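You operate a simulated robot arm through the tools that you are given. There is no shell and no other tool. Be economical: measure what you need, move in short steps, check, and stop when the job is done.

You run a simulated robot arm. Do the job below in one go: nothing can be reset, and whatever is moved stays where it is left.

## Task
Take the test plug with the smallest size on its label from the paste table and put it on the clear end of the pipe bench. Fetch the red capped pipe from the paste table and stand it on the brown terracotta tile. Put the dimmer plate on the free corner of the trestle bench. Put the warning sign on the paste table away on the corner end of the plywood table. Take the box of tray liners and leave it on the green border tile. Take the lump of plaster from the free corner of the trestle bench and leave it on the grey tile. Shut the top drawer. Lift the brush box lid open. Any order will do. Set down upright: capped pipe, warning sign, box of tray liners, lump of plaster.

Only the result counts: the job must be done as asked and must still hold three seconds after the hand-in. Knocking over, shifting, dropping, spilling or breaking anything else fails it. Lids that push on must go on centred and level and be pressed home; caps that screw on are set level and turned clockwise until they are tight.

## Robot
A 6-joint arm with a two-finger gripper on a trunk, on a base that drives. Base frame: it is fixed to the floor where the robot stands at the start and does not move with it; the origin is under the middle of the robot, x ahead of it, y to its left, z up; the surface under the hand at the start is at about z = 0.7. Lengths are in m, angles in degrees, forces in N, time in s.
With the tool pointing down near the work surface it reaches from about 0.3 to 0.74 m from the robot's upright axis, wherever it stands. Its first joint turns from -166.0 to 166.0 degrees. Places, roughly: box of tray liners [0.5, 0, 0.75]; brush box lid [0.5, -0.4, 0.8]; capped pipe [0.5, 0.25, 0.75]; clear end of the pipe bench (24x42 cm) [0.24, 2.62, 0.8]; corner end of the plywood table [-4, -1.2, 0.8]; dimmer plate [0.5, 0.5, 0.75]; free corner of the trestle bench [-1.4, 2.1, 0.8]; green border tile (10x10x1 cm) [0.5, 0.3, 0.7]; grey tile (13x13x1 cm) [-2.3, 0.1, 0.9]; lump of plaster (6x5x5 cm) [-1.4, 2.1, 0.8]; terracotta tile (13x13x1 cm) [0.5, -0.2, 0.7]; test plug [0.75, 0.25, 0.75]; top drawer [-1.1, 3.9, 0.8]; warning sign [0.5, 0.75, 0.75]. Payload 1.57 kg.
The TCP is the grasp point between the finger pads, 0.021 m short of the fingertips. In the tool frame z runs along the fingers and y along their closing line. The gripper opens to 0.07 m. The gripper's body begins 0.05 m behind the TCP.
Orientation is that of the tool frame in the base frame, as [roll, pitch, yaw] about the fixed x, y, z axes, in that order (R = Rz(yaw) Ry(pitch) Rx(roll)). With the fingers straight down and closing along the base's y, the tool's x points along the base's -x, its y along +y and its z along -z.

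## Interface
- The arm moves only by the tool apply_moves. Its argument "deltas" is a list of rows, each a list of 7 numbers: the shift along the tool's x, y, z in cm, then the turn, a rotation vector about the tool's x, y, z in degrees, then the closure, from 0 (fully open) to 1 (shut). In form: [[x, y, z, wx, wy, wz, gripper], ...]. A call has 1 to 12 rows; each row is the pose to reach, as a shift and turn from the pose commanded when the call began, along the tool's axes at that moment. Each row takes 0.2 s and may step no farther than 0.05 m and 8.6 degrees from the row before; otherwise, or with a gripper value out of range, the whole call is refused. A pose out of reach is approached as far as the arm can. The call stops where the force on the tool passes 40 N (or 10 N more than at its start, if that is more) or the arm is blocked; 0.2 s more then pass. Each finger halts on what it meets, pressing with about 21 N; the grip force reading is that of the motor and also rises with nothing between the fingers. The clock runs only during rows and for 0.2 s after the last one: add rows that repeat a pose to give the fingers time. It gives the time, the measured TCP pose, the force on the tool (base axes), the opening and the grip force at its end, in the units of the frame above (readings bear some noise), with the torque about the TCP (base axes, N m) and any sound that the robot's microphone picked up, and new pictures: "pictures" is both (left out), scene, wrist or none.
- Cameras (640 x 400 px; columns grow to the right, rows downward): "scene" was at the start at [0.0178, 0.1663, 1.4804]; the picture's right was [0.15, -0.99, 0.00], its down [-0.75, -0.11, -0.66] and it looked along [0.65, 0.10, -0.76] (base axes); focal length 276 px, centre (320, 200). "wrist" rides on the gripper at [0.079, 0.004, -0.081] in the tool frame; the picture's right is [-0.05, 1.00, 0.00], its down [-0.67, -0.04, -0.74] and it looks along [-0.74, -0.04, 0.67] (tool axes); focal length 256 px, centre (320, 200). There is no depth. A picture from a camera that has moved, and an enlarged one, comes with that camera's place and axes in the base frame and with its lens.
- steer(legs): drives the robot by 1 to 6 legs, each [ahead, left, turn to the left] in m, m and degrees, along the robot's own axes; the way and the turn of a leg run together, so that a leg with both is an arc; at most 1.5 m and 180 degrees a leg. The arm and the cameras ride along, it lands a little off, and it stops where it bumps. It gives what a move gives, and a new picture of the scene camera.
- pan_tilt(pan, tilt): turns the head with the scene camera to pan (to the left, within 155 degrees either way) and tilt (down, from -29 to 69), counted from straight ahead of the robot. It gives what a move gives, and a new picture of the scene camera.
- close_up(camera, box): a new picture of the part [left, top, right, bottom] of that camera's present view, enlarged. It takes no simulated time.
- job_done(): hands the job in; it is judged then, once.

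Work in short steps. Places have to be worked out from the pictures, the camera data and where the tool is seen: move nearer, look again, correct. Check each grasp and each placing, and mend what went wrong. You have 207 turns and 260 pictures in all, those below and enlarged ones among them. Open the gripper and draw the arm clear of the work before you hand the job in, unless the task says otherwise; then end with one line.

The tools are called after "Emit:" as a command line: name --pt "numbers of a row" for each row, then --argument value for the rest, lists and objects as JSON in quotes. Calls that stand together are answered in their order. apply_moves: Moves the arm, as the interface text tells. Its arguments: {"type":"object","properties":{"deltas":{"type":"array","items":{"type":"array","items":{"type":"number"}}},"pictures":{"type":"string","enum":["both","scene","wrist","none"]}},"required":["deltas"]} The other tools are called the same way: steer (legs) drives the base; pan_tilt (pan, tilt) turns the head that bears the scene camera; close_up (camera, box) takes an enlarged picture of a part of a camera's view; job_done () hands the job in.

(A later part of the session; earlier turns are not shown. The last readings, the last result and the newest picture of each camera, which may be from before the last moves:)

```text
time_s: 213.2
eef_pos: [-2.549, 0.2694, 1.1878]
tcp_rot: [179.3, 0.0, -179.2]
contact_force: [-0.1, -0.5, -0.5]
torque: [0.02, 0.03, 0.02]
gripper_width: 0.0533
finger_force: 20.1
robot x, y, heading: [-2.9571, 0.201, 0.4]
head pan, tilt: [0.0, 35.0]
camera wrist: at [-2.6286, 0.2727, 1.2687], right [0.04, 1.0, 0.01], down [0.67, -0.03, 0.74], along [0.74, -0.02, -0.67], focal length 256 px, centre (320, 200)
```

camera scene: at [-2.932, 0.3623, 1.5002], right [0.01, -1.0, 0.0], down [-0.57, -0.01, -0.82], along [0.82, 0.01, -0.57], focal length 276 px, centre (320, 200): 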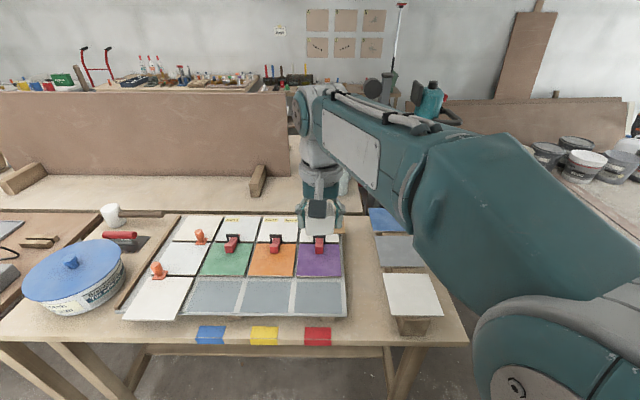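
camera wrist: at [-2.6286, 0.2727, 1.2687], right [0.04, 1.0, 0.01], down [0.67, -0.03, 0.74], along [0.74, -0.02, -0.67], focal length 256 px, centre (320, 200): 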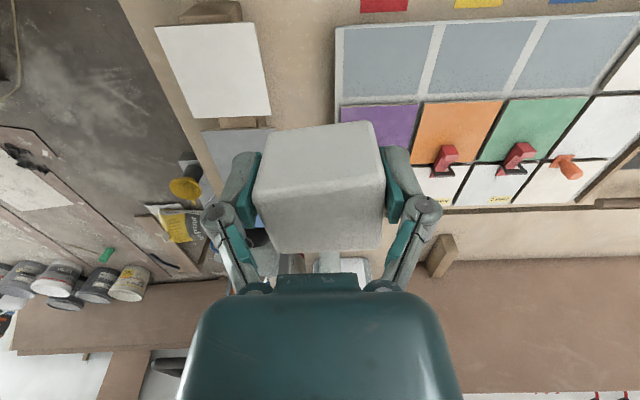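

Grey tile centre is about (-2.32, 0.125), top z 0.88. I carry the lump over it, to ~4 cm above.

Emit:
apply_moves --pt "-3 -3 0 0 0 0 1" --pt "-6 -6 0 0 0 0 1" --pt "-9 -9 0 0 0 0 1" --pt "-12 -12 0 0 0 0 1" --pt "-15 -14.4 0 0 0 0 1" --pt "-19 -14.4 2 0 0 0 1" --pt "-22.9 -14.4 4 0 0 0 1" --pt "-22.9 -14.4 8.5 0 0 0 1" --pt "-22.9 -14.4 13 0 0 0 1" --pt "-22.9 -14.4 17.5 0 0 0 1" --pt "-22.9 -14.4 22 0 0 0 1" --pt "-22.9 -14.4 24 0 0 0 1" --pictures "both"

```text
time_s: 215.8
eef_pos: [-2.3171, 0.1303, 0.9475]
tcp_rot: [179.4, 0.0, -179.2]
contact_force: [0.3, -0.4, -1.1]
torque: [-0.03, 0.0, -0.02]
gripper_width: 0.0531
finger_force: 21.1
robot x, y, heading: [-2.958, 0.2017, 0.5]
head pan, tilt: [0.0, 35.0]
camera scene: at [-2.9307, 0.3563, 1.5008], right [0.01, -1.0, 0.0], down [-0.57, -0.01, -0.82], along [0.82, 0.01, -0.57], focal length 276 px, centre (320, 200)
camera wrist: at [-2.3966, 0.133, 1.0278], right [0.04, 1.0, 0.01], down [0.67, -0.03, 0.74], along [0.74, -0.02, -0.67], focal length 256 px, centre (320, 200)
```

scene: 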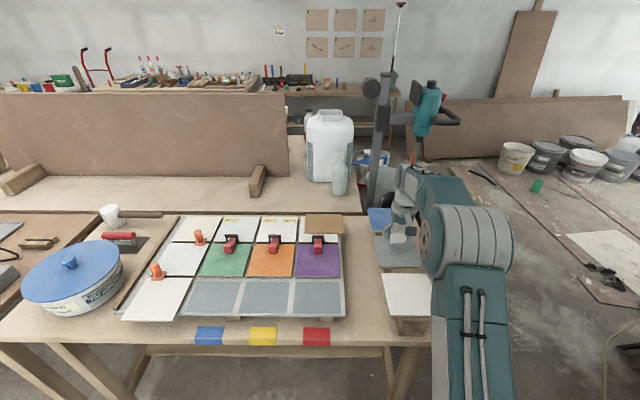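
wrist: 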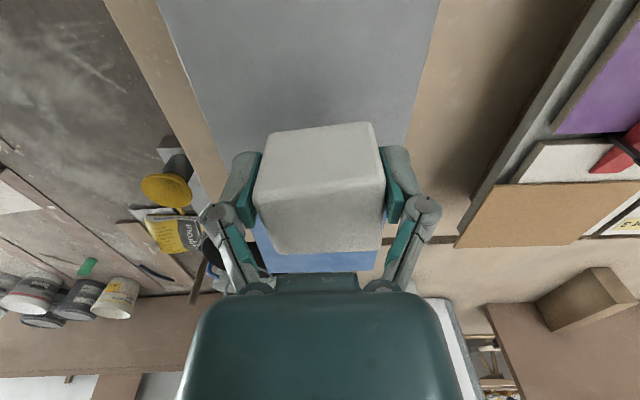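

Centred over the tile. I lower to contact.

Emit:
apply_moves --pt "0 0 2 0 0 0 1" --pt "0 0 3 0 0 0 1" --pt "0 0 3.5 0 0 0 1" --pt "0 0 3.8 0 0 0 1" --pictures "none"

```text
time_s: 216.8
eef_pos: [-2.317, 0.1314, 0.9097]
tcp_rot: [179.5, 0.1, -179.3]
contact_force: [0.1, 0.5, 6.3]
torque: [0.29, -0.03, -0.01]
gripper_width: 0.0533
finger_force: 21.5
robot x, y, heading: [-2.9594, 0.2025, 0.2]
head pan, tilt: [0.0, 35.0]
```

Light contact (6 N). I settle 1 mm more, release and rise.

Emit:
apply_moves --pt "0 0 0.1 0 0 0 1" --pt "0 0 0.1 0 0 0 0.8" --pt "0 0 0.1 0 0 0 0.4" --pt "0 0 0.1 0 0 0 0" --pt "0 0 0.1 0 0 0 0" --pt "0 0 -3 0 0 0 0" --pt "0 0 -7 0 0 0 0" --pt "0 0 -12 0 0 0 0" --pt "0 0 -17 0 0 0 0" --pt "0 0 -22 0 0 0 0" --pt "4 2 -24 0 0 0 0" --pictures "wrist"

```text
time_s: 219.2
eef_pos: [-2.3583, 0.1476, 1.1521]
tcp_rot: [179.5, -0.1, -179.2]
contact_force: [0.5, 0.3, 0.0]
torque: [-0.04, -0.01, -0.03]
gripper_width: 0.0699
finger_force: 0.1
robot x, y, heading: [-2.9574, 0.2029, 0.3]
head pan, tilt: [0.0, 35.0]
camera wrist: at [-2.4375, 0.1512, 1.2326], right [0.04, 1.0, 0.01], down [0.67, -0.03, 0.74], along [0.74, -0.02, -0.67], focal length 256 px, centre (320, 200)
```

wrist: 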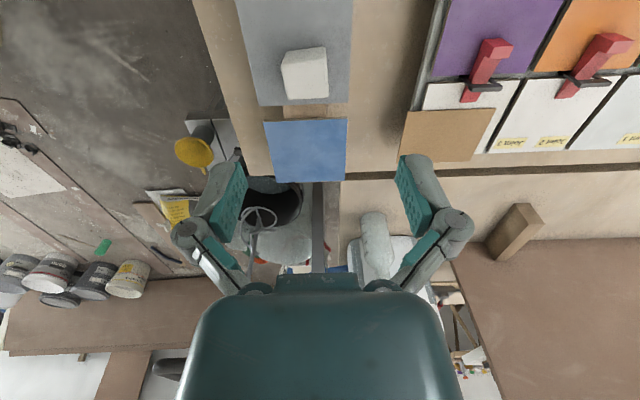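

The lump sits on the grey tile. I draw the arm in and start the route back for the dimmer plate.

Emit:
apply_moves --pt "4 0 0 0 0 0 0" --pt "8 1 0 0 0 0 0" --pt "12 2 0 0 0 0 0" --pt "16 2 0 0 0 0 0" --pt "18 2 0 0 0 0 0" --pictures "none"

Emit:
steer --legs '[[-0.38, 0, 0], [0, 1.5, 0], [0, 1.5, 0], [0, 0.12, 0]]'

```text
time_s: 220.4
eef_pos: [-2.5386, 0.1667, 1.1495]
tcp_rot: [179.4, 0.1, -179.2]
contact_force: [0.5, -0.5, 0.8]
torque: [-0.02, 0.02, 0.0]
gripper_width: 0.0698
finger_force: 0.0
robot x, y, heading: [-2.9597, 0.2018, 0.5]
head pan, tilt: [0.0, 35.0]
```

```text
time_s: 237.6
eef_pos: [-2.8781, 3.2398, 1.1499]
tcp_rot: [179.1, 0.1, 177.5]
contact_force: [-0.8, -0.1, 1.2]
torque: [0.02, -0.01, -0.04]
gripper_width: 0.0701
finger_force: 0.0
robot x, y, heading: [-3.2996, 3.3099, -2.8]
head pan, tilt: [0.0, 35.0]
camera scene: at [-3.2623, 3.4445, 1.5024], right [-0.05, -1.0, -0.01], down [-0.57, 0.04, -0.82], along [0.82, -0.03, -0.57], focal length 276 px, centre (320, 200)
```

scene: 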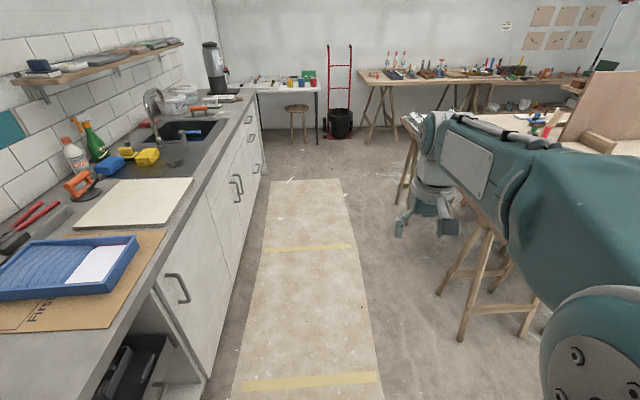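

I continue east then down the aisle to the paste table.

Emit:
steer --legs '[[1.5, 0.07, 3], [1.38, 0, 0], [0, -1.5, 0], [0, -1.3, 0]]'

Emit:
pan_tilt --pan 10 --tilt 40

```text
refused: leg 1 is longer than a leg can be; nothing moved
```

```text
time_s: 238.3
eef_pos: [-2.8783, 3.2469, 1.1499]
tcp_rot: [179.6, 0.0, 177.5]
contact_force: [0.6, 0.6, 0.8]
torque: [0.0, 0.02, 0.03]
gripper_width: 0.0701
finger_force: 0.2
robot x, y, heading: [-3.3005, 3.3102, -2.9]
head pan, tilt: [10.0, 40.0]
camera scene: at [-3.2655, 3.4645, 1.4942], right [0.12, -0.99, -0.01], down [-0.64, -0.08, -0.77], along [0.76, 0.1, -0.64], focal length 276 px, centre (320, 200)
```

scene: 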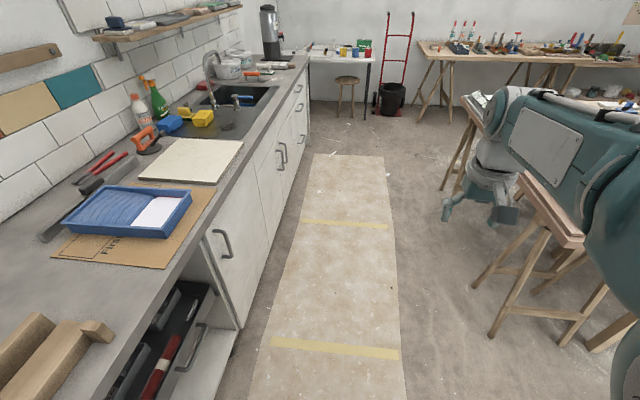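

The first leg was slightly too long; I resend with a shorter one.

Emit:
steer --legs '[[1.45, 0.05, 3], [1.42, 0, 0], [0, -1.5, 0], [0, -1.3, 0]]'

```text
time_s: 265.6
eef_pos: [0.2202, 0.5465, 1.1496]
tcp_rot: [179.7, 0.0, -176.6]
contact_force: [-0.7, 0.3, 0.8]
torque: [0.02, 0.02, -0.01]
gripper_width: 0.0699
finger_force: 0.1
robot x, y, heading: [-0.2059, 0.555, 3.1]
head pan, tilt: [10.0, 40.0]
camera scene: at [-0.1878, 0.7282, 1.4931], right [0.23, -0.97, 0.0], down [-0.63, -0.15, -0.77], along [0.75, 0.17, -0.64], focal length 276 px, centre (320, 200)
```

scene: 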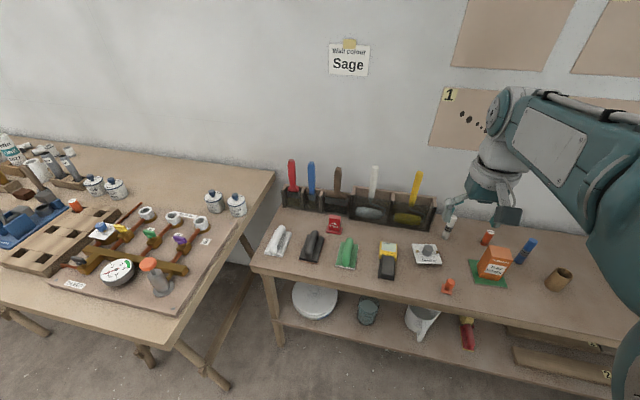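

At the paste table. I move up to it and put the hand above the dimmer plate (~0.51, 0.50).

Emit:
steer --legs '[[0.2, -0.03, -3]]'

Emit:
apply_moves --pt "-2 0 4 0 0 0 0" --pt "-4 0 8 0 0 0 0" --pt "-6 0 12 0 0 0 0" --pt "-8 -1 16 0 0 0 0" --pt "-9 -1 20 0 0 0 0" --pt "-9 -1 20 0 0 0 0" --pictures "both"

```text
time_s: 267.2
eef_pos: [0.4102, 0.4994, 1.1501]
tcp_rot: [179.7, 0.0, -179.6]
contact_force: [0.1, 0.6, -0.2]
torque: [-0.03, -0.01, -0.01]
gripper_width: 0.0699
finger_force: 0.0
robot x, y, heading: [-0.0109, 0.5342, 0.3]
head pan, tilt: [10.0, 40.0]
camera scene: at [0.0136, 0.7022, 1.4932], right [0.18, -0.98, 0.0], down [-0.63, -0.11, -0.77], along [0.75, 0.14, -0.64], focal length 276 px, centre (320, 200)
```

scene: 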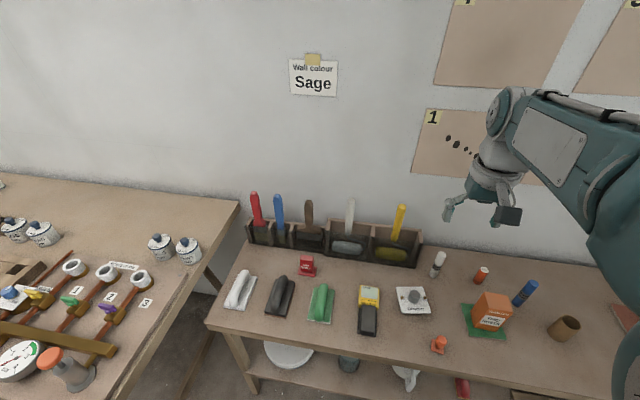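

```text
time_s: 268.6
eef_pos: [0.5002, 0.4885, 0.9485]
tcp_rot: [179.7, 0.1, -179.6]
contact_force: [-1.0, -0.7, 0.0]
torque: [0.0, 0.0, -0.01]
gripper_width: 0.07
finger_force: 0.1
robot x, y, heading: [-0.0088, 0.5301, 0.2]
head pan, tilt: [10.0, 40.0]
camera scene: at [0.0144, 0.7012, 1.4933], right [0.18, -0.98, 0.0], down [-0.63, -0.11, -0.77], along [0.75, 0.14, -0.64], focal length 276 px, centre (320, 200)
camera wrist: at [0.4204, 0.4929, 1.0287], right [0.05, 1.0, 0.01], down [0.67, -0.04, 0.75], along [0.74, -0.03, -0.67], focal length 256 px, centre (320, 200)
```

scene: 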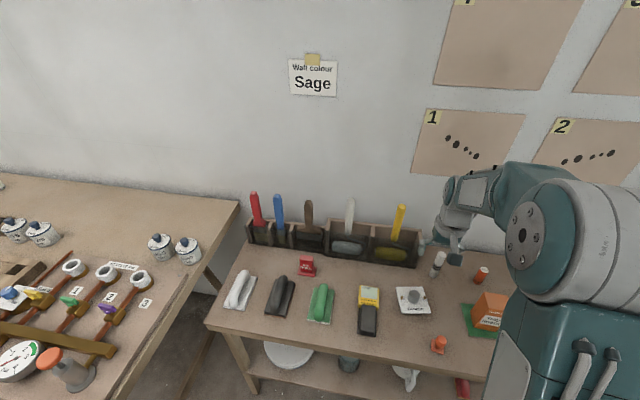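
wrist: 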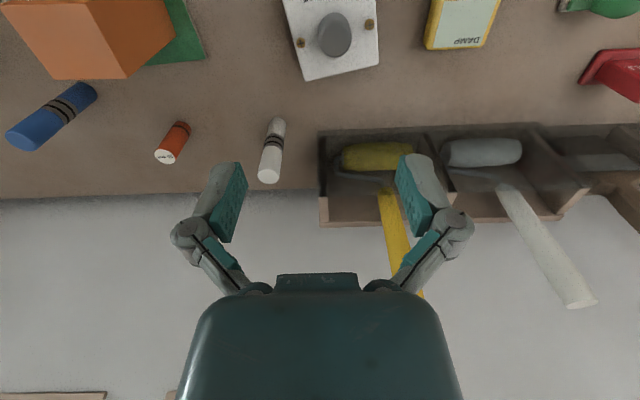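

The knob is at about (0.493, 0.505). I zoom to judge its size and the plate's height.

Emit:
close_up --camera "wrist" --box '[250, 0, 410, 100]'

Emit:
close_up --camera "scene" --box '[380, 270, 450, 330]'

```text
4.00 times, centred on (330, 50) of wrist
camera zoom: at [0.4204, 0.4929, 1.0287], right [0.05, 1.0, 0.01], down [0.67, -0.04, 0.75], along [0.74, -0.03, -0.67], focal length 1024 px, centre (280, 800)
```

zoom: 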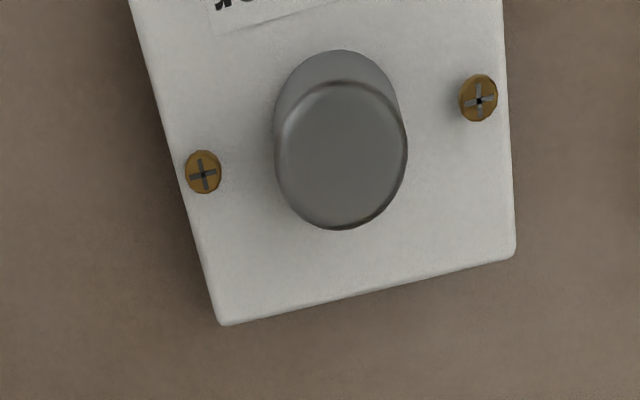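

```text
6.67 times, centred on (415, 300) of scene
camera zoom: at [0.0144, 0.7012, 1.4933], right [0.18, -0.98, 0.0], down [-0.63, -0.11, -0.77], along [0.75, 0.14, -0.64], focal length 1837 px, centre (-313, -467)
```

zoom: 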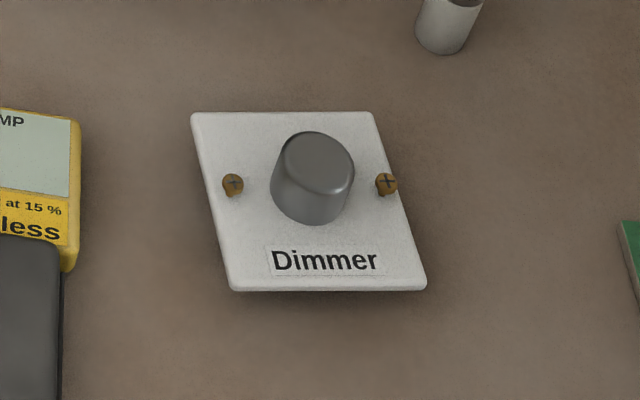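

The screws lie along nearly y, so I turn the hand 75° to close across the free sides of the knob, above it.

Emit:
apply_moves --pt "0 0.5 1 0 0 8 0" --pt "0 1 2 0 0 16 0" --pt "0 1.8 3 0 0 24 0" --pt "0 1.8 4 0 0 32 0" --pt "0 1.8 5 0 0 40 0" --pt "0 1.8 6 0 0 48 0" --pt "0 1.8 7 0 0 56 0" --pt "0 1.8 8 0 0 64 0" --pt "0 1.8 10 0 0 72 0" --pt "0 1.8 12 0 0 75 0" --pt "0 1.8 12 0 0 75 0" --pictures "both"

```text
time_s: 271.0
eef_pos: [0.5009, 0.5125, 0.8302]
tcp_rot: [180.0, -0.3, 105.3]
contact_force: [-0.3, -0.3, 0.1]
torque: [0.01, -0.02, 0.01]
gripper_width: 0.0702
finger_force: 0.0
robot x, y, heading: [-0.0143, 0.5302, 0.0]
head pan, tilt: [10.0, 40.0]
camera scene: at [0.0146, 0.7013, 1.4932], right [0.18, -0.98, 0.0], down [-0.63, -0.11, -0.77], along [0.75, 0.14, -0.64], focal length 276 px, centre (320, 200)
camera wrist: at [0.4838, 0.5897, 0.9115], right [0.98, 0.21, 0.0], down [0.14, -0.66, 0.74], along [0.16, -0.72, -0.67], focal length 256 px, centre (320, 200)
```

scene: 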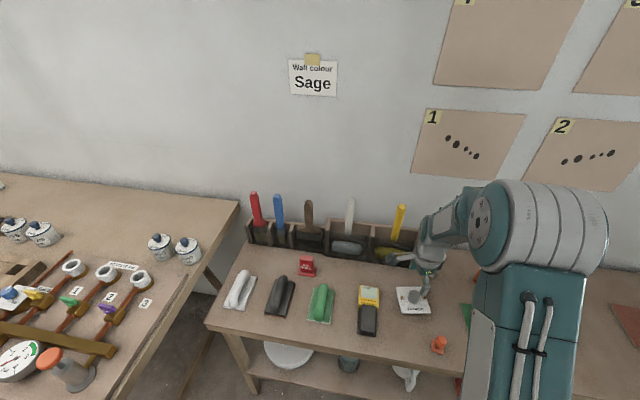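
wrist: 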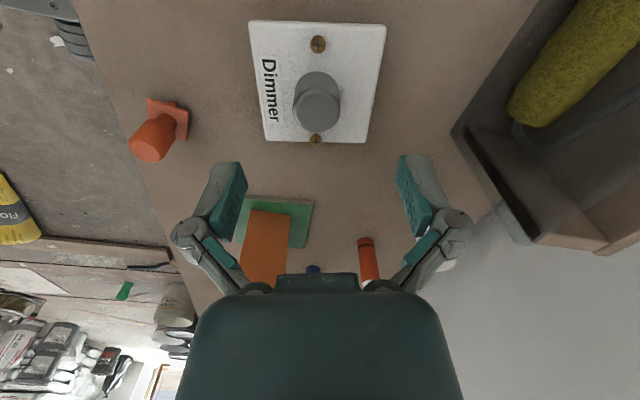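

Knob at (0.501, 0.506). I shift slightly and lower with fingers part-open to just above the plate.

Emit:
apply_moves --pt "-0.5 -0.15 3 0 0 0 0.2" --pt "-0.5 -0.15 6 0 0 0 0.25" --pt "-0.5 -0.15 7.6 0 0 0 0.25" --pt "-0.5 -0.15 8.4 0 0 0 0.25" --pictures "wrist"

```text
time_s: 272.0
eef_pos: [0.5007, 0.5055, 0.7467]
tcp_rot: [179.9, -0.3, 105.2]
contact_force: [-1.0, 0.2, -0.1]
torque: [-0.02, 0.01, 0.02]
gripper_width: 0.0528
finger_force: 0.0
robot x, y, heading: [-0.0142, 0.5285, 0.4]
head pan, tilt: [10.0, 40.0]
camera wrist: at [0.4837, 0.5833, 0.8273], right [0.98, 0.21, 0.0], down [0.14, -0.66, 0.74], along [0.16, -0.72, -0.67], focal length 256 px, centre (320, 200)
```

wrist: 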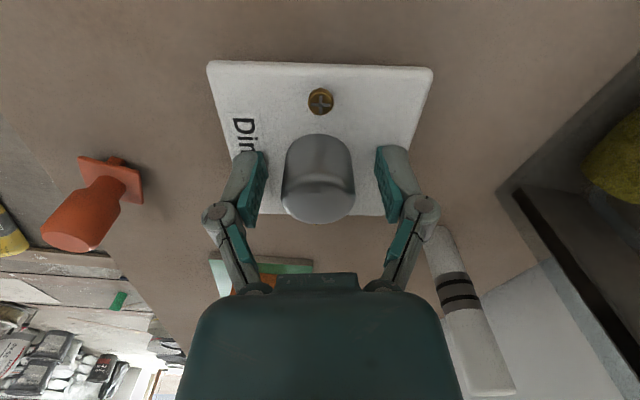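

Well centred on the knob. I creep down until the tips touch the plate.

Emit:
apply_moves --pt "0 0 0.3 0 0 0 0.25" --pt "0 0 0.6 0 0 0 0.25" --pictures "none"

```text
time_s: 272.7
eef_pos: [0.5028, 0.5042, 0.7469]
tcp_rot: [179.5, -0.2, 105.4]
contact_force: [-13.5, 1.7, 45.1]
torque: [-0.26, 1.06, -0.1]
gripper_width: 0.0487
finger_force: 20.9
robot x, y, heading: [-0.0091, 0.5288, 0.0]
head pan, tilt: [10.0, 40.0]
stopped in row 2: the force on the tool passed its limit at 42 N (the readings are from after the stop); the commanded pose is now the measured one
```

Tips touched the plate at once; I raise 3 mm and close on the knob.

Emit:
apply_moves --pt "0 0 -0.3 0 0 0 0.25" --pt "0 0 -0.3 0 0 0 0.5" --pt "0 0 -0.3 0 0 0 0.8" --pt "0 0 -0.3 0 0 0 1" --pt "0 0 -0.3 0 0 0 1" --pictures "wrist"

```text
time_s: 273.6
eef_pos: [0.5023, 0.5041, 0.7483]
tcp_rot: [179.5, -0.1, 105.3]
contact_force: [-8.6, -2.0, 25.6]
torque: [-0.11, 0.45, -0.04]
gripper_width: 0.0314
finger_force: 21.0
robot x, y, heading: [-0.0139, 0.5319, 0.3]
head pan, tilt: [10.0, 40.0]
stopped in row 4: the force on the tool passed its limit at 59 N (the readings are from after the stop); the commanded pose is now the measured one
camera wrist: at [0.4846, 0.5821, 0.8307], right [0.98, 0.21, 0.01], down [0.14, -0.66, 0.74], along [0.16, -0.72, -0.67], focal length 256 px, centre (320, 200)
```

wrist: 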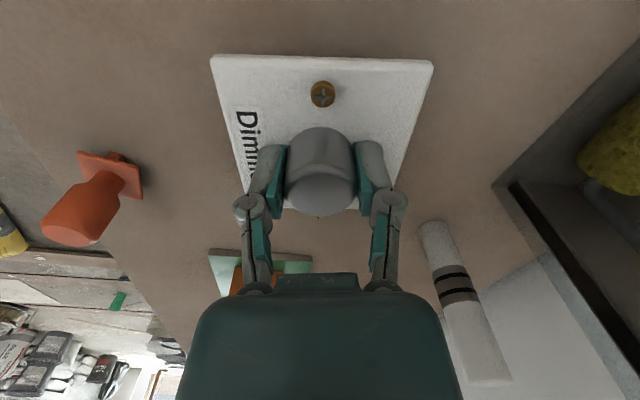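

The knob is gripped (3.1 cm). I lift slightly and check.

Emit:
apply_moves --pt "0 0 -0.2 0 0 0 1" --pt "0 0 -0.5 0 0 0 1" --pt "0 0 -2 0 0 0 1" --pt "0 0 -5 0 0 0 1" --pt "0 0 -5 0 0 0 1" --pictures "wrist"

```text
time_s: 274.8
eef_pos: [0.5008, 0.5049, 0.7981]
tcp_rot: [179.8, -0.2, 105.4]
contact_force: [0.7, -0.1, -1.0]
torque: [-0.04, 0.02, 0.01]
gripper_width: 0.031
finger_force: 20.8
robot x, y, heading: [-0.0108, 0.5324, -0.1]
head pan, tilt: [10.0, 40.0]
camera wrist: at [0.4832, 0.5829, 0.8796], right [0.98, 0.21, 0.01], down [0.14, -0.66, 0.74], along [0.16, -0.72, -0.67], focal length 256 px, centre (320, 200)
```

wrist: 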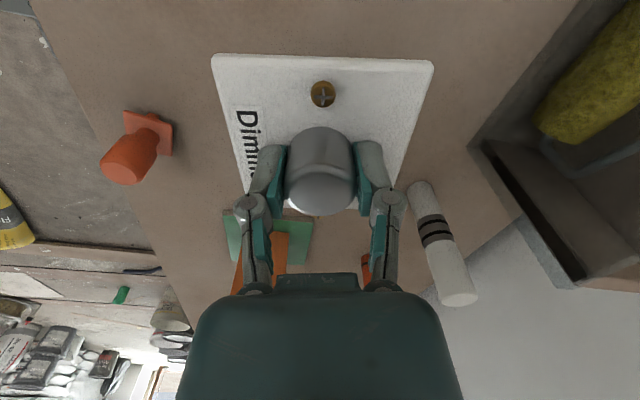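

Lifted cleanly. I raise to carry height, draw in, and drive to the trestle bench's free corner.

Emit:
apply_moves --pt "0 0 -4 0 0 0 1" --pt "0 0 -8 0 0 0 1" --pt "0 0 -12 0 0 0 1" --pt "0 0 -16 0 0 0 1" --pt "0.8 -2.9 -19 0 0 0 1" --pt "1.6 -5.8 -22 0 0 0 1" --pt "2.4 -8.7 -25 0 0 0 1" --pt "3.2 -11.6 -28 0 0 0 1" --pt "3.2 -11.6 -31 0 0 0 1" --pictures "none"

Emit:
steer --legs '[[-0.55, 0, 0], [0, 1.5, 0], [0, 0, 90], [0, 0, 90]]'

```text
time_s: 276.8
eef_pos: [0.3841, 0.5023, 1.1109]
tcp_rot: [179.6, -0.3, 105.3]
contact_force: [0.4, 0.6, -0.7]
torque: [0.0, 0.01, 0.01]
gripper_width: 0.0311
finger_force: 21.3
robot x, y, heading: [-0.0094, 0.5292, 0.5]
head pan, tilt: [10.0, 40.0]
```

```text
time_s: 294.8
eef_pos: [-0.94, 2.0594, 1.1115]
tcp_rot: [179.7, -0.2, -74.7]
contact_force: [0.3, -0.2, -0.8]
torque: [-0.02, 0.0, -0.02]
gripper_width: 0.0308
finger_force: 21.5
robot x, y, heading: [-0.5458, 2.0318, -179.7]
head pan, tilt: [10.0, 40.0]
camera scene: at [-0.5692, 1.8601, 1.4933], right [-0.18, 0.98, 0.0], down [0.63, 0.11, -0.77], along [-0.75, -0.14, -0.64], focal length 276 px, centre (320, 200)
```

scene: 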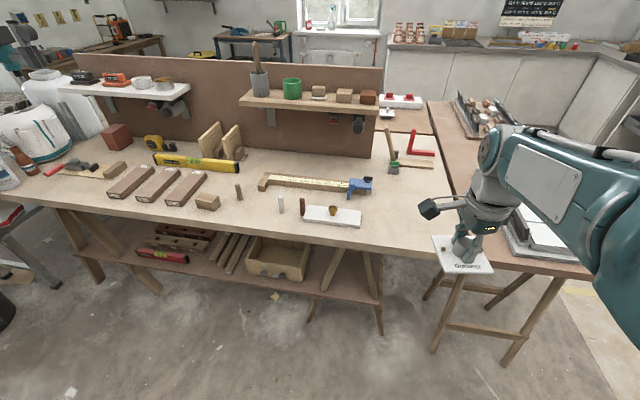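

I drive 0.3 m ahead and extend over the free corner at (-1.37, 2.07).

Emit:
steer --legs '[[0.3, 0, 0]]'

Emit:
pan_tilt --pan 5 --tilt 48

```text
time_s: 296.8
eef_pos: [-1.2392, 2.0541, 1.1095]
tcp_rot: [179.6, -0.2, -74.4]
contact_force: [0.4, 0.5, -1.5]
torque: [0.0, 0.0, -0.01]
gripper_width: 0.0309
finger_force: 20.9
robot x, y, heading: [-0.847, 2.0272, -179.5]
head pan, tilt: [10.0, 40.0]
camera scene: at [-0.8692, 1.8578, 1.4933], right [-0.18, 0.98, 0.0], down [0.63, 0.12, -0.77], along [-0.75, -0.14, -0.64], focal length 276 px, centre (320, 200)
```

scene: 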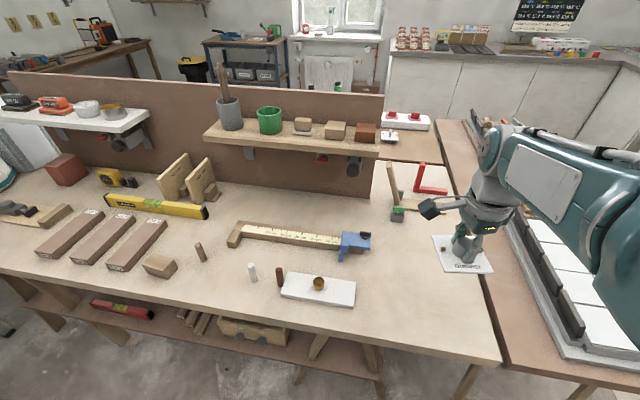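

```text
time_s: 297.5
eef_pos: [-1.2394, 2.0542, 1.109]
tcp_rot: [179.6, -0.2, -74.3]
contact_force: [-0.7, 0.5, -0.8]
torque: [0.0, -0.03, 0.0]
gripper_width: 0.0311
finger_force: 20.7
robot x, y, heading: [-0.8442, 2.0288, -179.4]
head pan, tilt: [5.0, 48.0]
camera scene: at [-0.8641, 1.8657, 1.4818], right [-0.1, 1.0, 0.0], down [0.74, 0.07, -0.67], along [-0.67, -0.06, -0.74], focal length 276 px, centre (320, 200)
```

scene: 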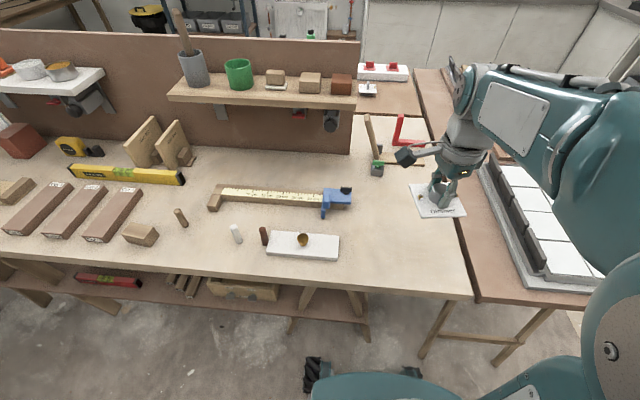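

Free area is y 1.91–2.23; I target (-1.35, 2.075) and lower to 2 cm above the bench.

Emit:
apply_moves --pt "-1.2 2.5 2 0 0 0 1" --pt "-2.5 5 4 0 0 0 1" --pt "-3.8 7.6 6 0 0 0 1" --pt "-5 10.2 8 0 0 0 1" --pt "-5 10.2 12.5 0 0 0 1" --pt "-5 10.2 17 0 0 0 1" --pt "-5 10.2 21 0 0 0 1" --pt "-5 10.2 24 0 0 0 1" --pt "-5 10.2 24 0 0 0 1" --pictures "both"

```text
time_s: 299.5
eef_pos: [-1.3556, 2.074, 0.8704]
tcp_rot: [179.6, -0.2, -74.3]
contact_force: [0.5, 0.4, -0.8]
torque: [-0.02, -0.02, 0.0]
gripper_width: 0.0308
finger_force: 21.5
robot x, y, heading: [-0.8432, 2.0258, -179.4]
head pan, tilt: [5.0, 48.0]
camera scene: at [-0.865, 1.8659, 1.4818], right [-0.1, 1.0, 0.0], down [0.74, 0.07, -0.67], along [-0.66, -0.06, -0.74], focal length 276 px, centre (320, 200)
camera wrist: at [-1.3381, 1.9968, 0.951], right [-0.98, -0.22, 0.01], down [-0.14, 0.65, 0.74], along [-0.17, 0.72, -0.67], focal length 256 px, centre (320, 200)
```

scene: 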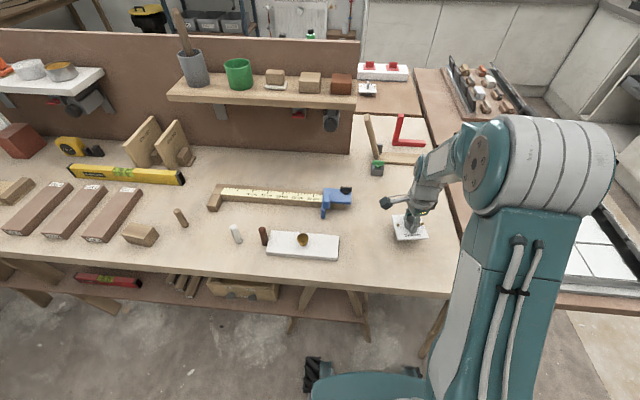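
wrist: 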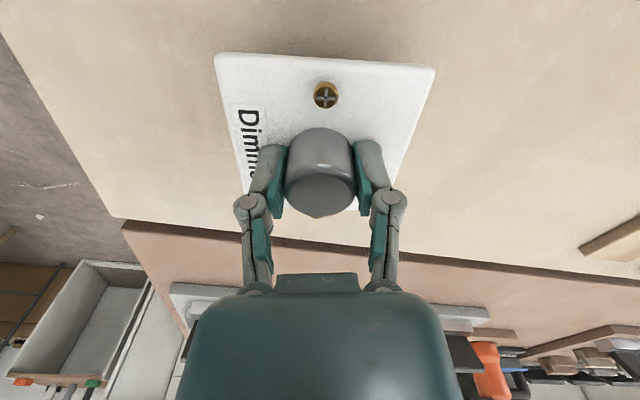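

Good place, clear around. I lower to contact.

Emit:
apply_moves --pt "0 0 1 0 0 0 1" --pt "0 0 1.7 0 0 0 1" --pt "0 0 2.1 0 0 0 1" --pt "0 0 2.3 0 0 0 1" --pictures "none"

```text
time_s: 300.5
eef_pos: [-1.3536, 2.0739, 0.8493]
tcp_rot: [179.4, -0.1, -74.3]
contact_force: [6.2, 0.1, 23.9]
torque: [-0.03, -0.37, 0.02]
gripper_width: 0.031
finger_force: 21.1
robot x, y, heading: [-0.8433, 2.0266, -179.1]
head pan, tilt: [5.0, 48.0]
```

Contact. I ease up, release and rise.

Emit:
apply_moves --pt "0 0 -0.15 0 0 0 1" --pt "0 0 -0.15 0 0 0 0.5" --pt "0 0 -0.15 0 0 0 0.2" --pt "0 0 -0.3 0 0 0 0.2" --pt "0 0 -3 0 0 0 0.2" --pt "0 0 -7 0 0 0 0" --pt "0 0 -12 0 0 0 0" --pt "0 0 -17 0 0 0 0" --pt "0 0 -22 0 0 0 0" --pt "0 0 -26 0 0 0 0" --pictures "wrist"

```text
time_s: 302.7
eef_pos: [-1.3534, 2.0769, 1.1039]
tcp_rot: [179.7, -0.2, -74.2]
contact_force: [0.4, -0.1, 0.1]
torque: [0.02, 0.0, 0.02]
gripper_width: 0.0698
finger_force: 0.0
robot x, y, heading: [-0.8455, 2.023, -179.4]
head pan, tilt: [5.0, 48.0]
camera wrist: at [-1.3353, 2.0008, 1.1859], right [-0.98, -0.22, 0.01], down [-0.14, 0.65, 0.74], along [-0.17, 0.72, -0.67], focal length 256 px, centre (320, 200)
```

wrist: 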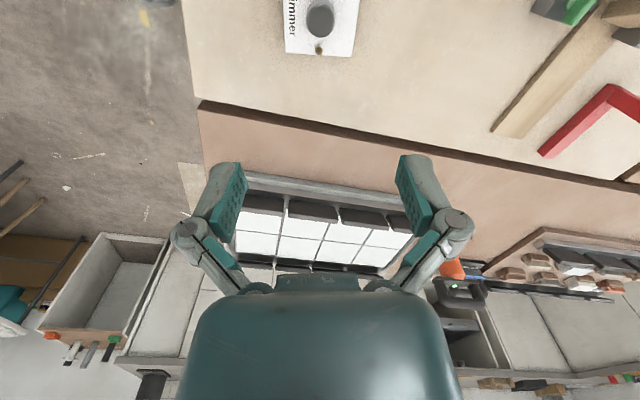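

The dimmer lies flat. I draw the arm in and go back to the paste table for the red sign.

Emit:
apply_moves --pt "1 -3.2 0 0 0 0 0" --pt "2 -6.4 0 0 0 0 0" --pt "2.6 -9.7 -1 0 0 0 0" --pt "2.6 -9.7 -3 0 0 0 0" --pictures "none"

Emit:
steer --legs '[[-0.3, 0, 0], [0, 0, -90], [0, 0, -90], [0, -1.32, 0], [0.5, 0, 0]]'

Emit:
pan_tilt --pan 5 --tilt 48

```text
time_s: 303.7
eef_pos: [-1.251, 2.0754, 1.1361]
tcp_rot: [179.6, -0.2, -74.3]
contact_force: [0.2, -0.3, 0.1]
torque: [0.0, 0.01, -0.01]
gripper_width: 0.07
finger_force: 0.0
robot x, y, heading: [-0.8397, 2.0288, -179.4]
head pan, tilt: [5.0, 48.0]
```

```text
time_s: 322.4
eef_pos: [0.2615, 0.5507, 1.1353]
tcp_rot: [179.6, -0.2, 99.5]
contact_force: [-0.7, 0.0, -0.2]
torque: [0.0, 0.01, 0.02]
gripper_width: 0.0699
finger_force: 0.0
robot x, y, heading: [-0.1397, 0.6433, -6.0]
head pan, tilt: [5.0, 48.0]
camera scene: at [-0.1022, 0.801, 1.4818], right [-0.01, -1.0, 0.0], down [-0.74, 0.01, -0.67], along [0.67, -0.01, -0.74], focal length 276 px, centre (320, 200)
```

scene: 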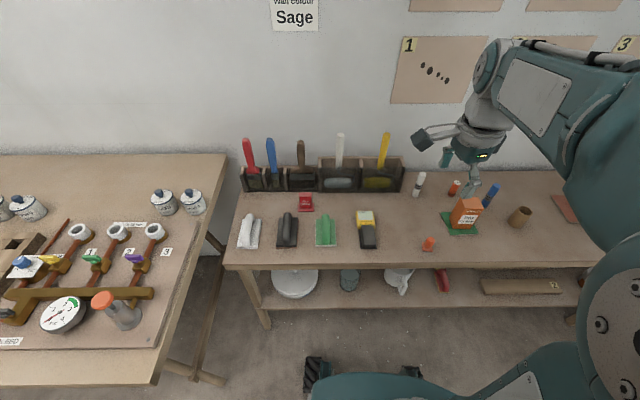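

```text
time_s: 323.0
eef_pos: [0.2613, 0.5507, 1.1351]
tcp_rot: [179.6, -0.3, 99.4]
contact_force: [0.1, 0.5, 0.3]
torque: [0.02, 0.0, 0.0]
gripper_width: 0.0703
finger_force: 0.2
robot x, y, heading: [-0.1364, 0.6415, -6.0]
head pan, tilt: [5.0, 48.0]
camera scene: at [-0.1022, 0.8012, 1.4818], right [-0.01, -1.0, 0.0], down [-0.74, 0.01, -0.67], along [0.67, -0.01, -0.74], focal length 276 px, centre (320, 200)
```

scene: 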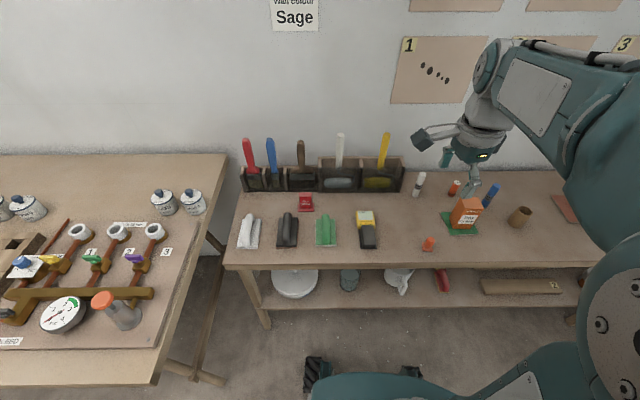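

Robot is at (-0.14, 0.64). I zoom on the red sign and the orange object to identify the warning sign.

Emit:
close_up --camera "scene" --box '[280, 180, 340, 220]'

Emit:
close_up --camera "scene" --box '[395, 215, 465, 265]'

```text
10.00 times, centred on (310, 200) of scene
camera zoom: at [-0.1022, 0.8012, 1.4818], right [-0.01, -1.0, 0.0], down [-0.74, 0.01, -0.67], along [0.67, -0.01, -0.74], focal length 2756 px, centre (420, 200)
```

zoom: 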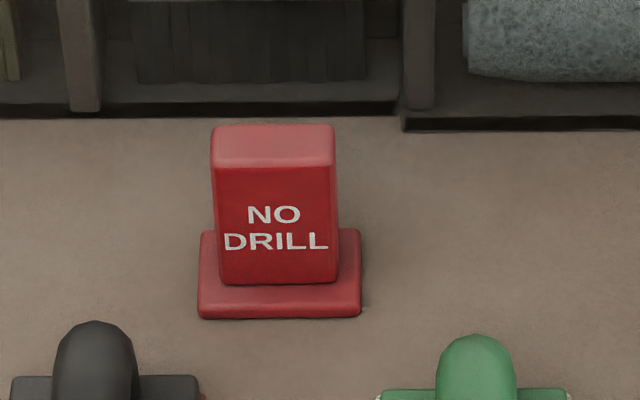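

```text
8.00 times, centred on (430, 240) of scene
camera zoom: at [-0.1022, 0.8012, 1.4818], right [-0.01, -1.0, 0.0], down [-0.74, 0.01, -0.67], along [0.67, -0.01, -0.74], focal length 2205 px, centre (-560, -120)
```

zoom: 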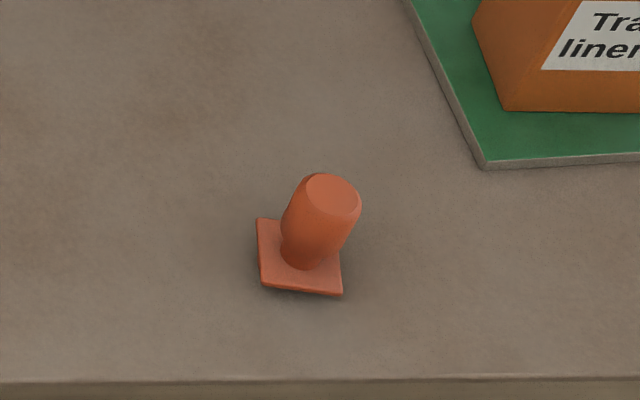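

"NO DRILL" is the warning sign, at about (0.568, 0.844). I line up the base and bring the hand above it, turned to close along y.

Emit:
steer --legs '[[0.12, 0.1, 6]]'

Emit:
apply_moves --pt "2 0.5 0 0 0 -8 0" --pt "4 1 0 0 0 -16 0" --pt "6 1.5 0 0 0 -24 0" --pt "8 2 0 0 0 -32 0" --pt "10 3 1 0 0 -40 0" --pt "12 4 2 0 0 -48 0" --pt "14 5 4 0 0 -56 0" --pt "16 6 6 0 0 -64 0" --pt "17 7 9 0 0 -72 0" --pt "17 8 11 0 0 -74.6 0" --pt "17 8 11 0 0 -74.6 0" --pictures "both"

```text
time_s: 324.4
eef_pos: [0.3913, 0.683, 1.1345]
tcp_rot: [179.6, -0.3, 105.5]
contact_force: [-0.3, 0.1, -0.1]
torque: [0.03, -0.03, -0.01]
gripper_width: 0.07
finger_force: 0.0
robot x, y, heading: [-0.0126, 0.7336, 0.2]
head pan, tilt: [5.0, 48.0]
camera scene: at [0.0049, 0.8908, 1.4822], right [0.09, -1.0, 0.0], down [-0.74, -0.07, -0.67], along [0.67, 0.06, -0.74], focal length 276 px, centre (320, 200)
```

scene: 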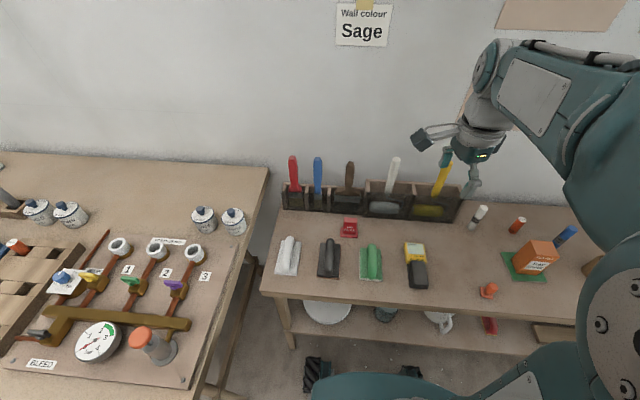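

```text
time_s: 326.8
eef_pos: [0.4267, 0.8722, 1.0273]
tcp_rot: [179.8, 0.4, -179.9]
contact_force: [0.5, -0.1, 0.1]
torque: [-0.01, 0.0, -0.02]
gripper_width: 0.0698
finger_force: 0.1
robot x, y, heading: [-0.015, 0.7399, 0.2]
head pan, tilt: [5.0, 48.0]
camera scene: at [0.0052, 0.8958, 1.4817], right [0.09, -1.0, 0.0], down [-0.74, -0.07, -0.67], along [0.67, 0.06, -0.74], focal length 276 px, centre (320, 200)
camera wrist: at [0.3461, 0.8768, 1.1081], right [0.05, 1.0, 0.0], down [0.66, -0.04, 0.75], along [0.75, -0.04, -0.66], focal length 256 px, centre (320, 200)
```

scene: 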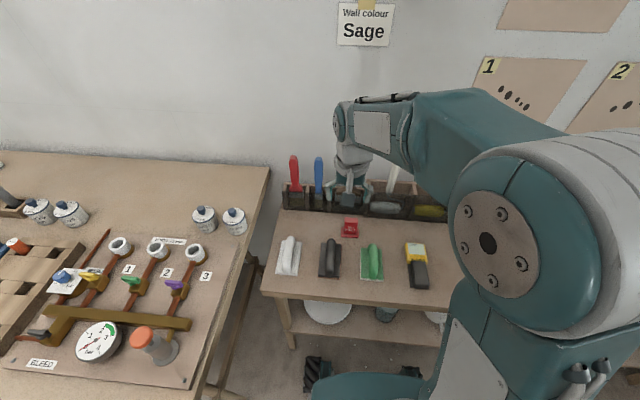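
wrist: 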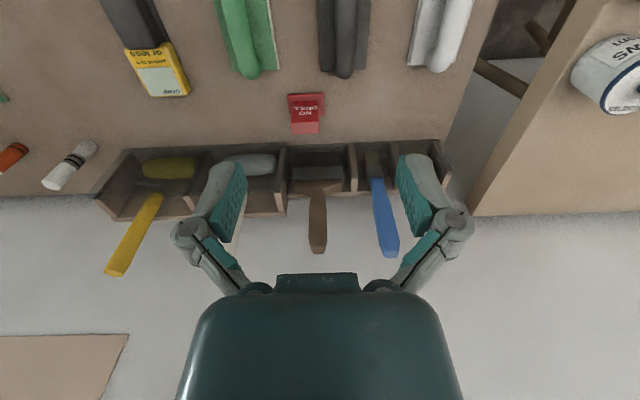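

Sign at about (0.566, 0.844). I go over it and down to z 0.85.

Emit:
apply_moves --pt "-3 -1 2 0 0 0 0" --pt "-6 -2 4 0 0 0 0" --pt "-9 -2.8 6 0 0 0 0" --pt "-12 -2.8 9 0 0 0 0" --pt "-14 -2.8 13 0 0 0 0" --pt "-14 -2.8 17.5 0 0 0 0" --pt "-14 -2.8 17.5 0 0 0 0" --pictures "wrist"

```text
time_s: 328.4
eef_pos: [0.5676, 0.8438, 0.848]
tcp_rot: [179.7, 0.3, -179.9]
contact_force: [0.7, -0.4, 0.3]
torque: [0.0, -0.01, -0.02]
gripper_width: 0.07
finger_force: 0.1
robot x, y, heading: [-0.0131, 0.73, 0.4]
head pan, tilt: [5.0, 48.0]
camera wrist: at [0.4878, 0.8487, 0.929], right [0.05, 1.0, 0.0], down [0.66, -0.04, 0.75], along [0.75, -0.04, -0.66], focal length 256 px, centre (320, 200)
```

wrist: 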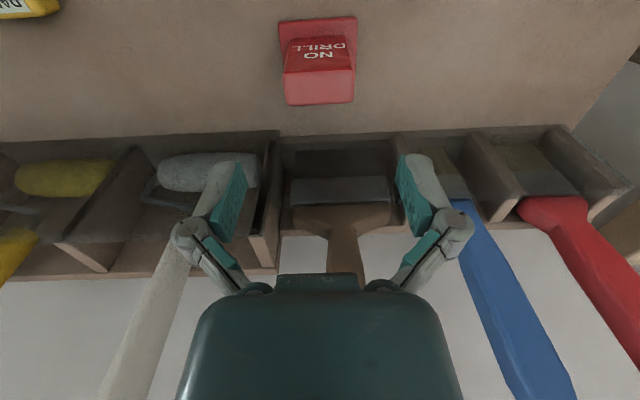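

Slab centre is ~4 mm nearer. I adjust, descend to TCP 0.746 and grip.

Emit:
apply_moves --pt "0.4 0.05 4 0 0 0 0" --pt "0.4 0.05 8 0 0 0 0" --pt "0.4 0.05 10.2 0 0 0 0" --pt "0.4 0.05 10.2 0 0 0 0.4" --pt "0.4 0.05 10.2 0 0 0 0.8" --pt "0.4 0.05 10.2 0 0 0 1" --pt "0.4 0.05 10.2 0 0 0 1" --pictures "wrist"

```text
time_s: 330.0
eef_pos: [0.562, 0.8457, 0.7481]
tcp_rot: [179.7, 0.3, -180.0]
contact_force: [1.5, -0.8, 4.4]
torque: [0.0, -0.13, -0.01]
gripper_width: 0.0433
finger_force: 20.8
robot x, y, heading: [-0.0112, 0.7336, 0.4]
head pan, tilt: [5.0, 48.0]
camera wrist: at [0.4815, 0.8502, 0.8289], right [0.05, 1.0, 0.0], down [0.66, -0.04, 0.75], along [0.75, -0.04, -0.66], focal length 256 px, centre (320, 200)
```

wrist: 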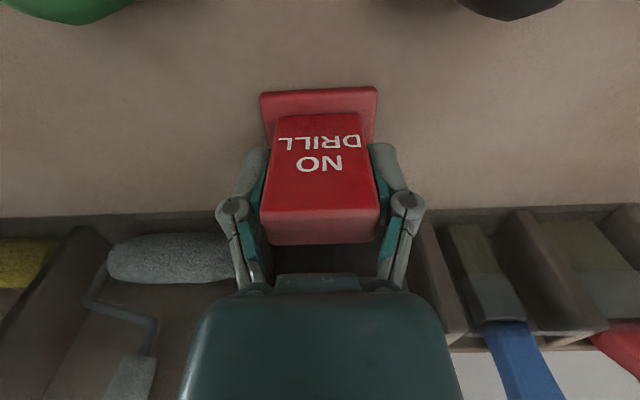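

Sign gripped. I lift, draw in, and take the long northern route toward the plywood table.

Emit:
apply_moves --pt "0 0 -4 0 0 0 1" --pt "0 0 -8 0 0 0 1" --pt "0 0 -12 0 0 0 1" --pt "0 0 -16 0 0 0 1" --pt "3 -1 -19 0 0 0 1" --pt "6 -2 -22 0 0 0 1" --pt "9 -3 -25 0 0 0 1" --pt "12 -4 -28 0 0 0 1" --pt "14 -6 -31 0 0 0 1" --pt "16 -8 -34 0 0 0 1" --pt "16 -9 -38 0 0 0 1" --pictures "wrist"

Emit:
steer --legs '[[-0.5, 0, 0], [0, 1.4, 0], [0, 1.2, 0]]'

```text
time_s: 332.4
eef_pos: [0.4011, 0.7528, 1.1296]
tcp_rot: [179.7, 0.2, -179.9]
contact_force: [-0.2, 0.1, -0.3]
torque: [0.02, 0.0, -0.03]
gripper_width: 0.0434
finger_force: 20.9
robot x, y, heading: [-0.0114, 0.7346, 0.4]
head pan, tilt: [5.0, 48.0]
camera wrist: at [0.3207, 0.7571, 1.21], right [0.05, 1.0, 0.0], down [0.66, -0.04, 0.75], along [0.75, -0.04, -0.66], focal length 256 px, centre (320, 200)
```

wrist: 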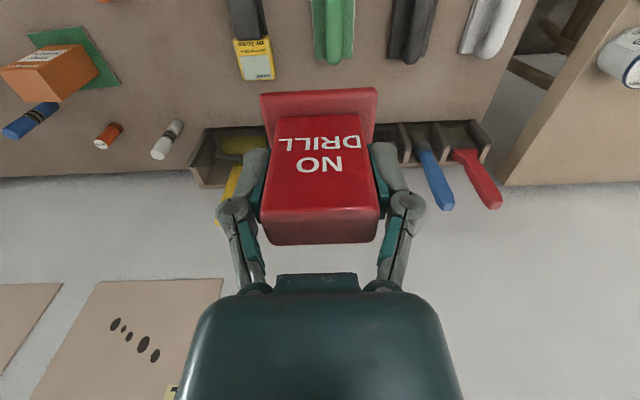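

```text
time_s: 347.7
eef_pos: [-0.0582, 3.3518, 1.1289]
tcp_rot: [179.7, 0.3, 178.0]
contact_force: [-0.5, -0.5, -0.3]
torque: [0.01, 0.0, 0.0]
gripper_width: 0.0435
finger_force: 20.4
robot x, y, heading: [-0.4713, 3.3508, -1.8]
head pan, tilt: [5.0, 48.0]
camera scene: at [-0.4485, 3.5078, 1.482], right [0.05, -1.0, 0.0], down [-0.74, -0.04, -0.67], along [0.67, 0.04, -0.74], focal length 276 px, centre (320, 200)
```

scene: 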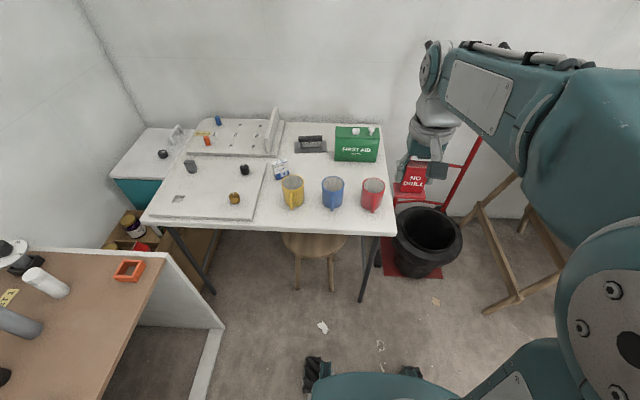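

I back west along the kitchen, then strafe south down the west corridor.

Emit:
steer --legs '[[-1.45, -0.05, 1.8], [-1.42, 0, 0], [0, -1.5, 0], [0, -1.3, 0]]'

Emit:
pan_tilt --pan -110 --tilt 30

```text
time_s: 374.6
eef_pos: [-2.9387, 0.6383, 1.1293]
tcp_rot: [179.8, 0.3, 179.1]
contact_force: [-0.5, 1.3, -0.7]
torque: [-0.03, -0.01, 0.04]
gripper_width: 0.0433
finger_force: 21.0
robot x, y, heading: [-3.3576, 0.6236, -0.6]
head pan, tilt: [5.0, 48.0]
camera scene: at [-3.3329, 0.7865, 1.4816], right [0.08, -1.0, 0.0], down [-0.74, -0.06, -0.67], along [0.67, 0.05, -0.74], focal length 276 px, centre (320, 200)
```

scene: 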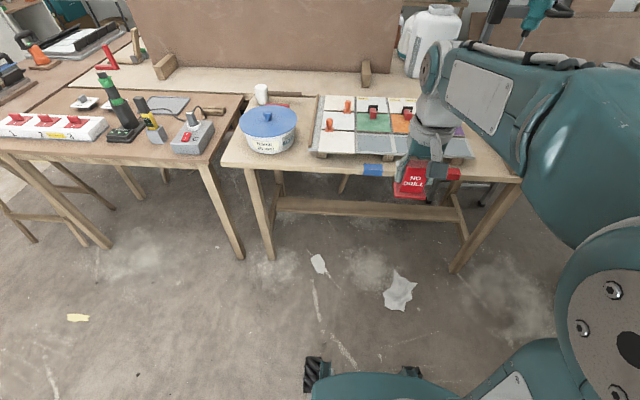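

```text
time_s: 376.5
eef_pos: [-2.9393, 0.6373, 1.1293]
tcp_rot: [179.7, 0.3, 179.2]
contact_force: [1.3, -0.4, 0.9]
torque: [0.02, 0.04, 0.01]
gripper_width: 0.0435
finger_force: 20.8
robot x, y, heading: [-3.3531, 0.6248, -0.8]
head pan, tilt: [-110.0, 30.0]
camera scene: at [-3.4432, 0.6944, 1.5087], right [-0.94, 0.35, 0.0], down [0.17, 0.47, -0.87], along [-0.3, -0.81, -0.5], focal length 276 px, centre (320, 200)
```

scene: 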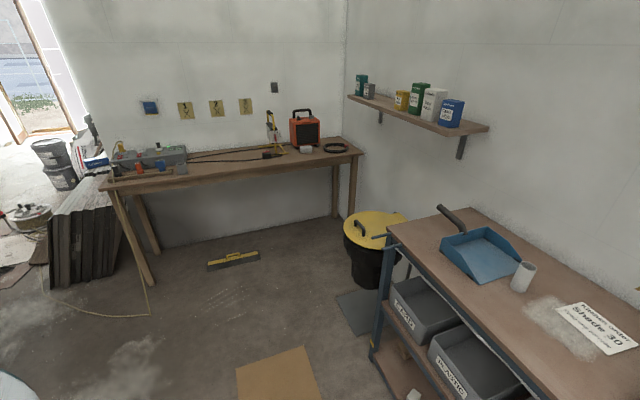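

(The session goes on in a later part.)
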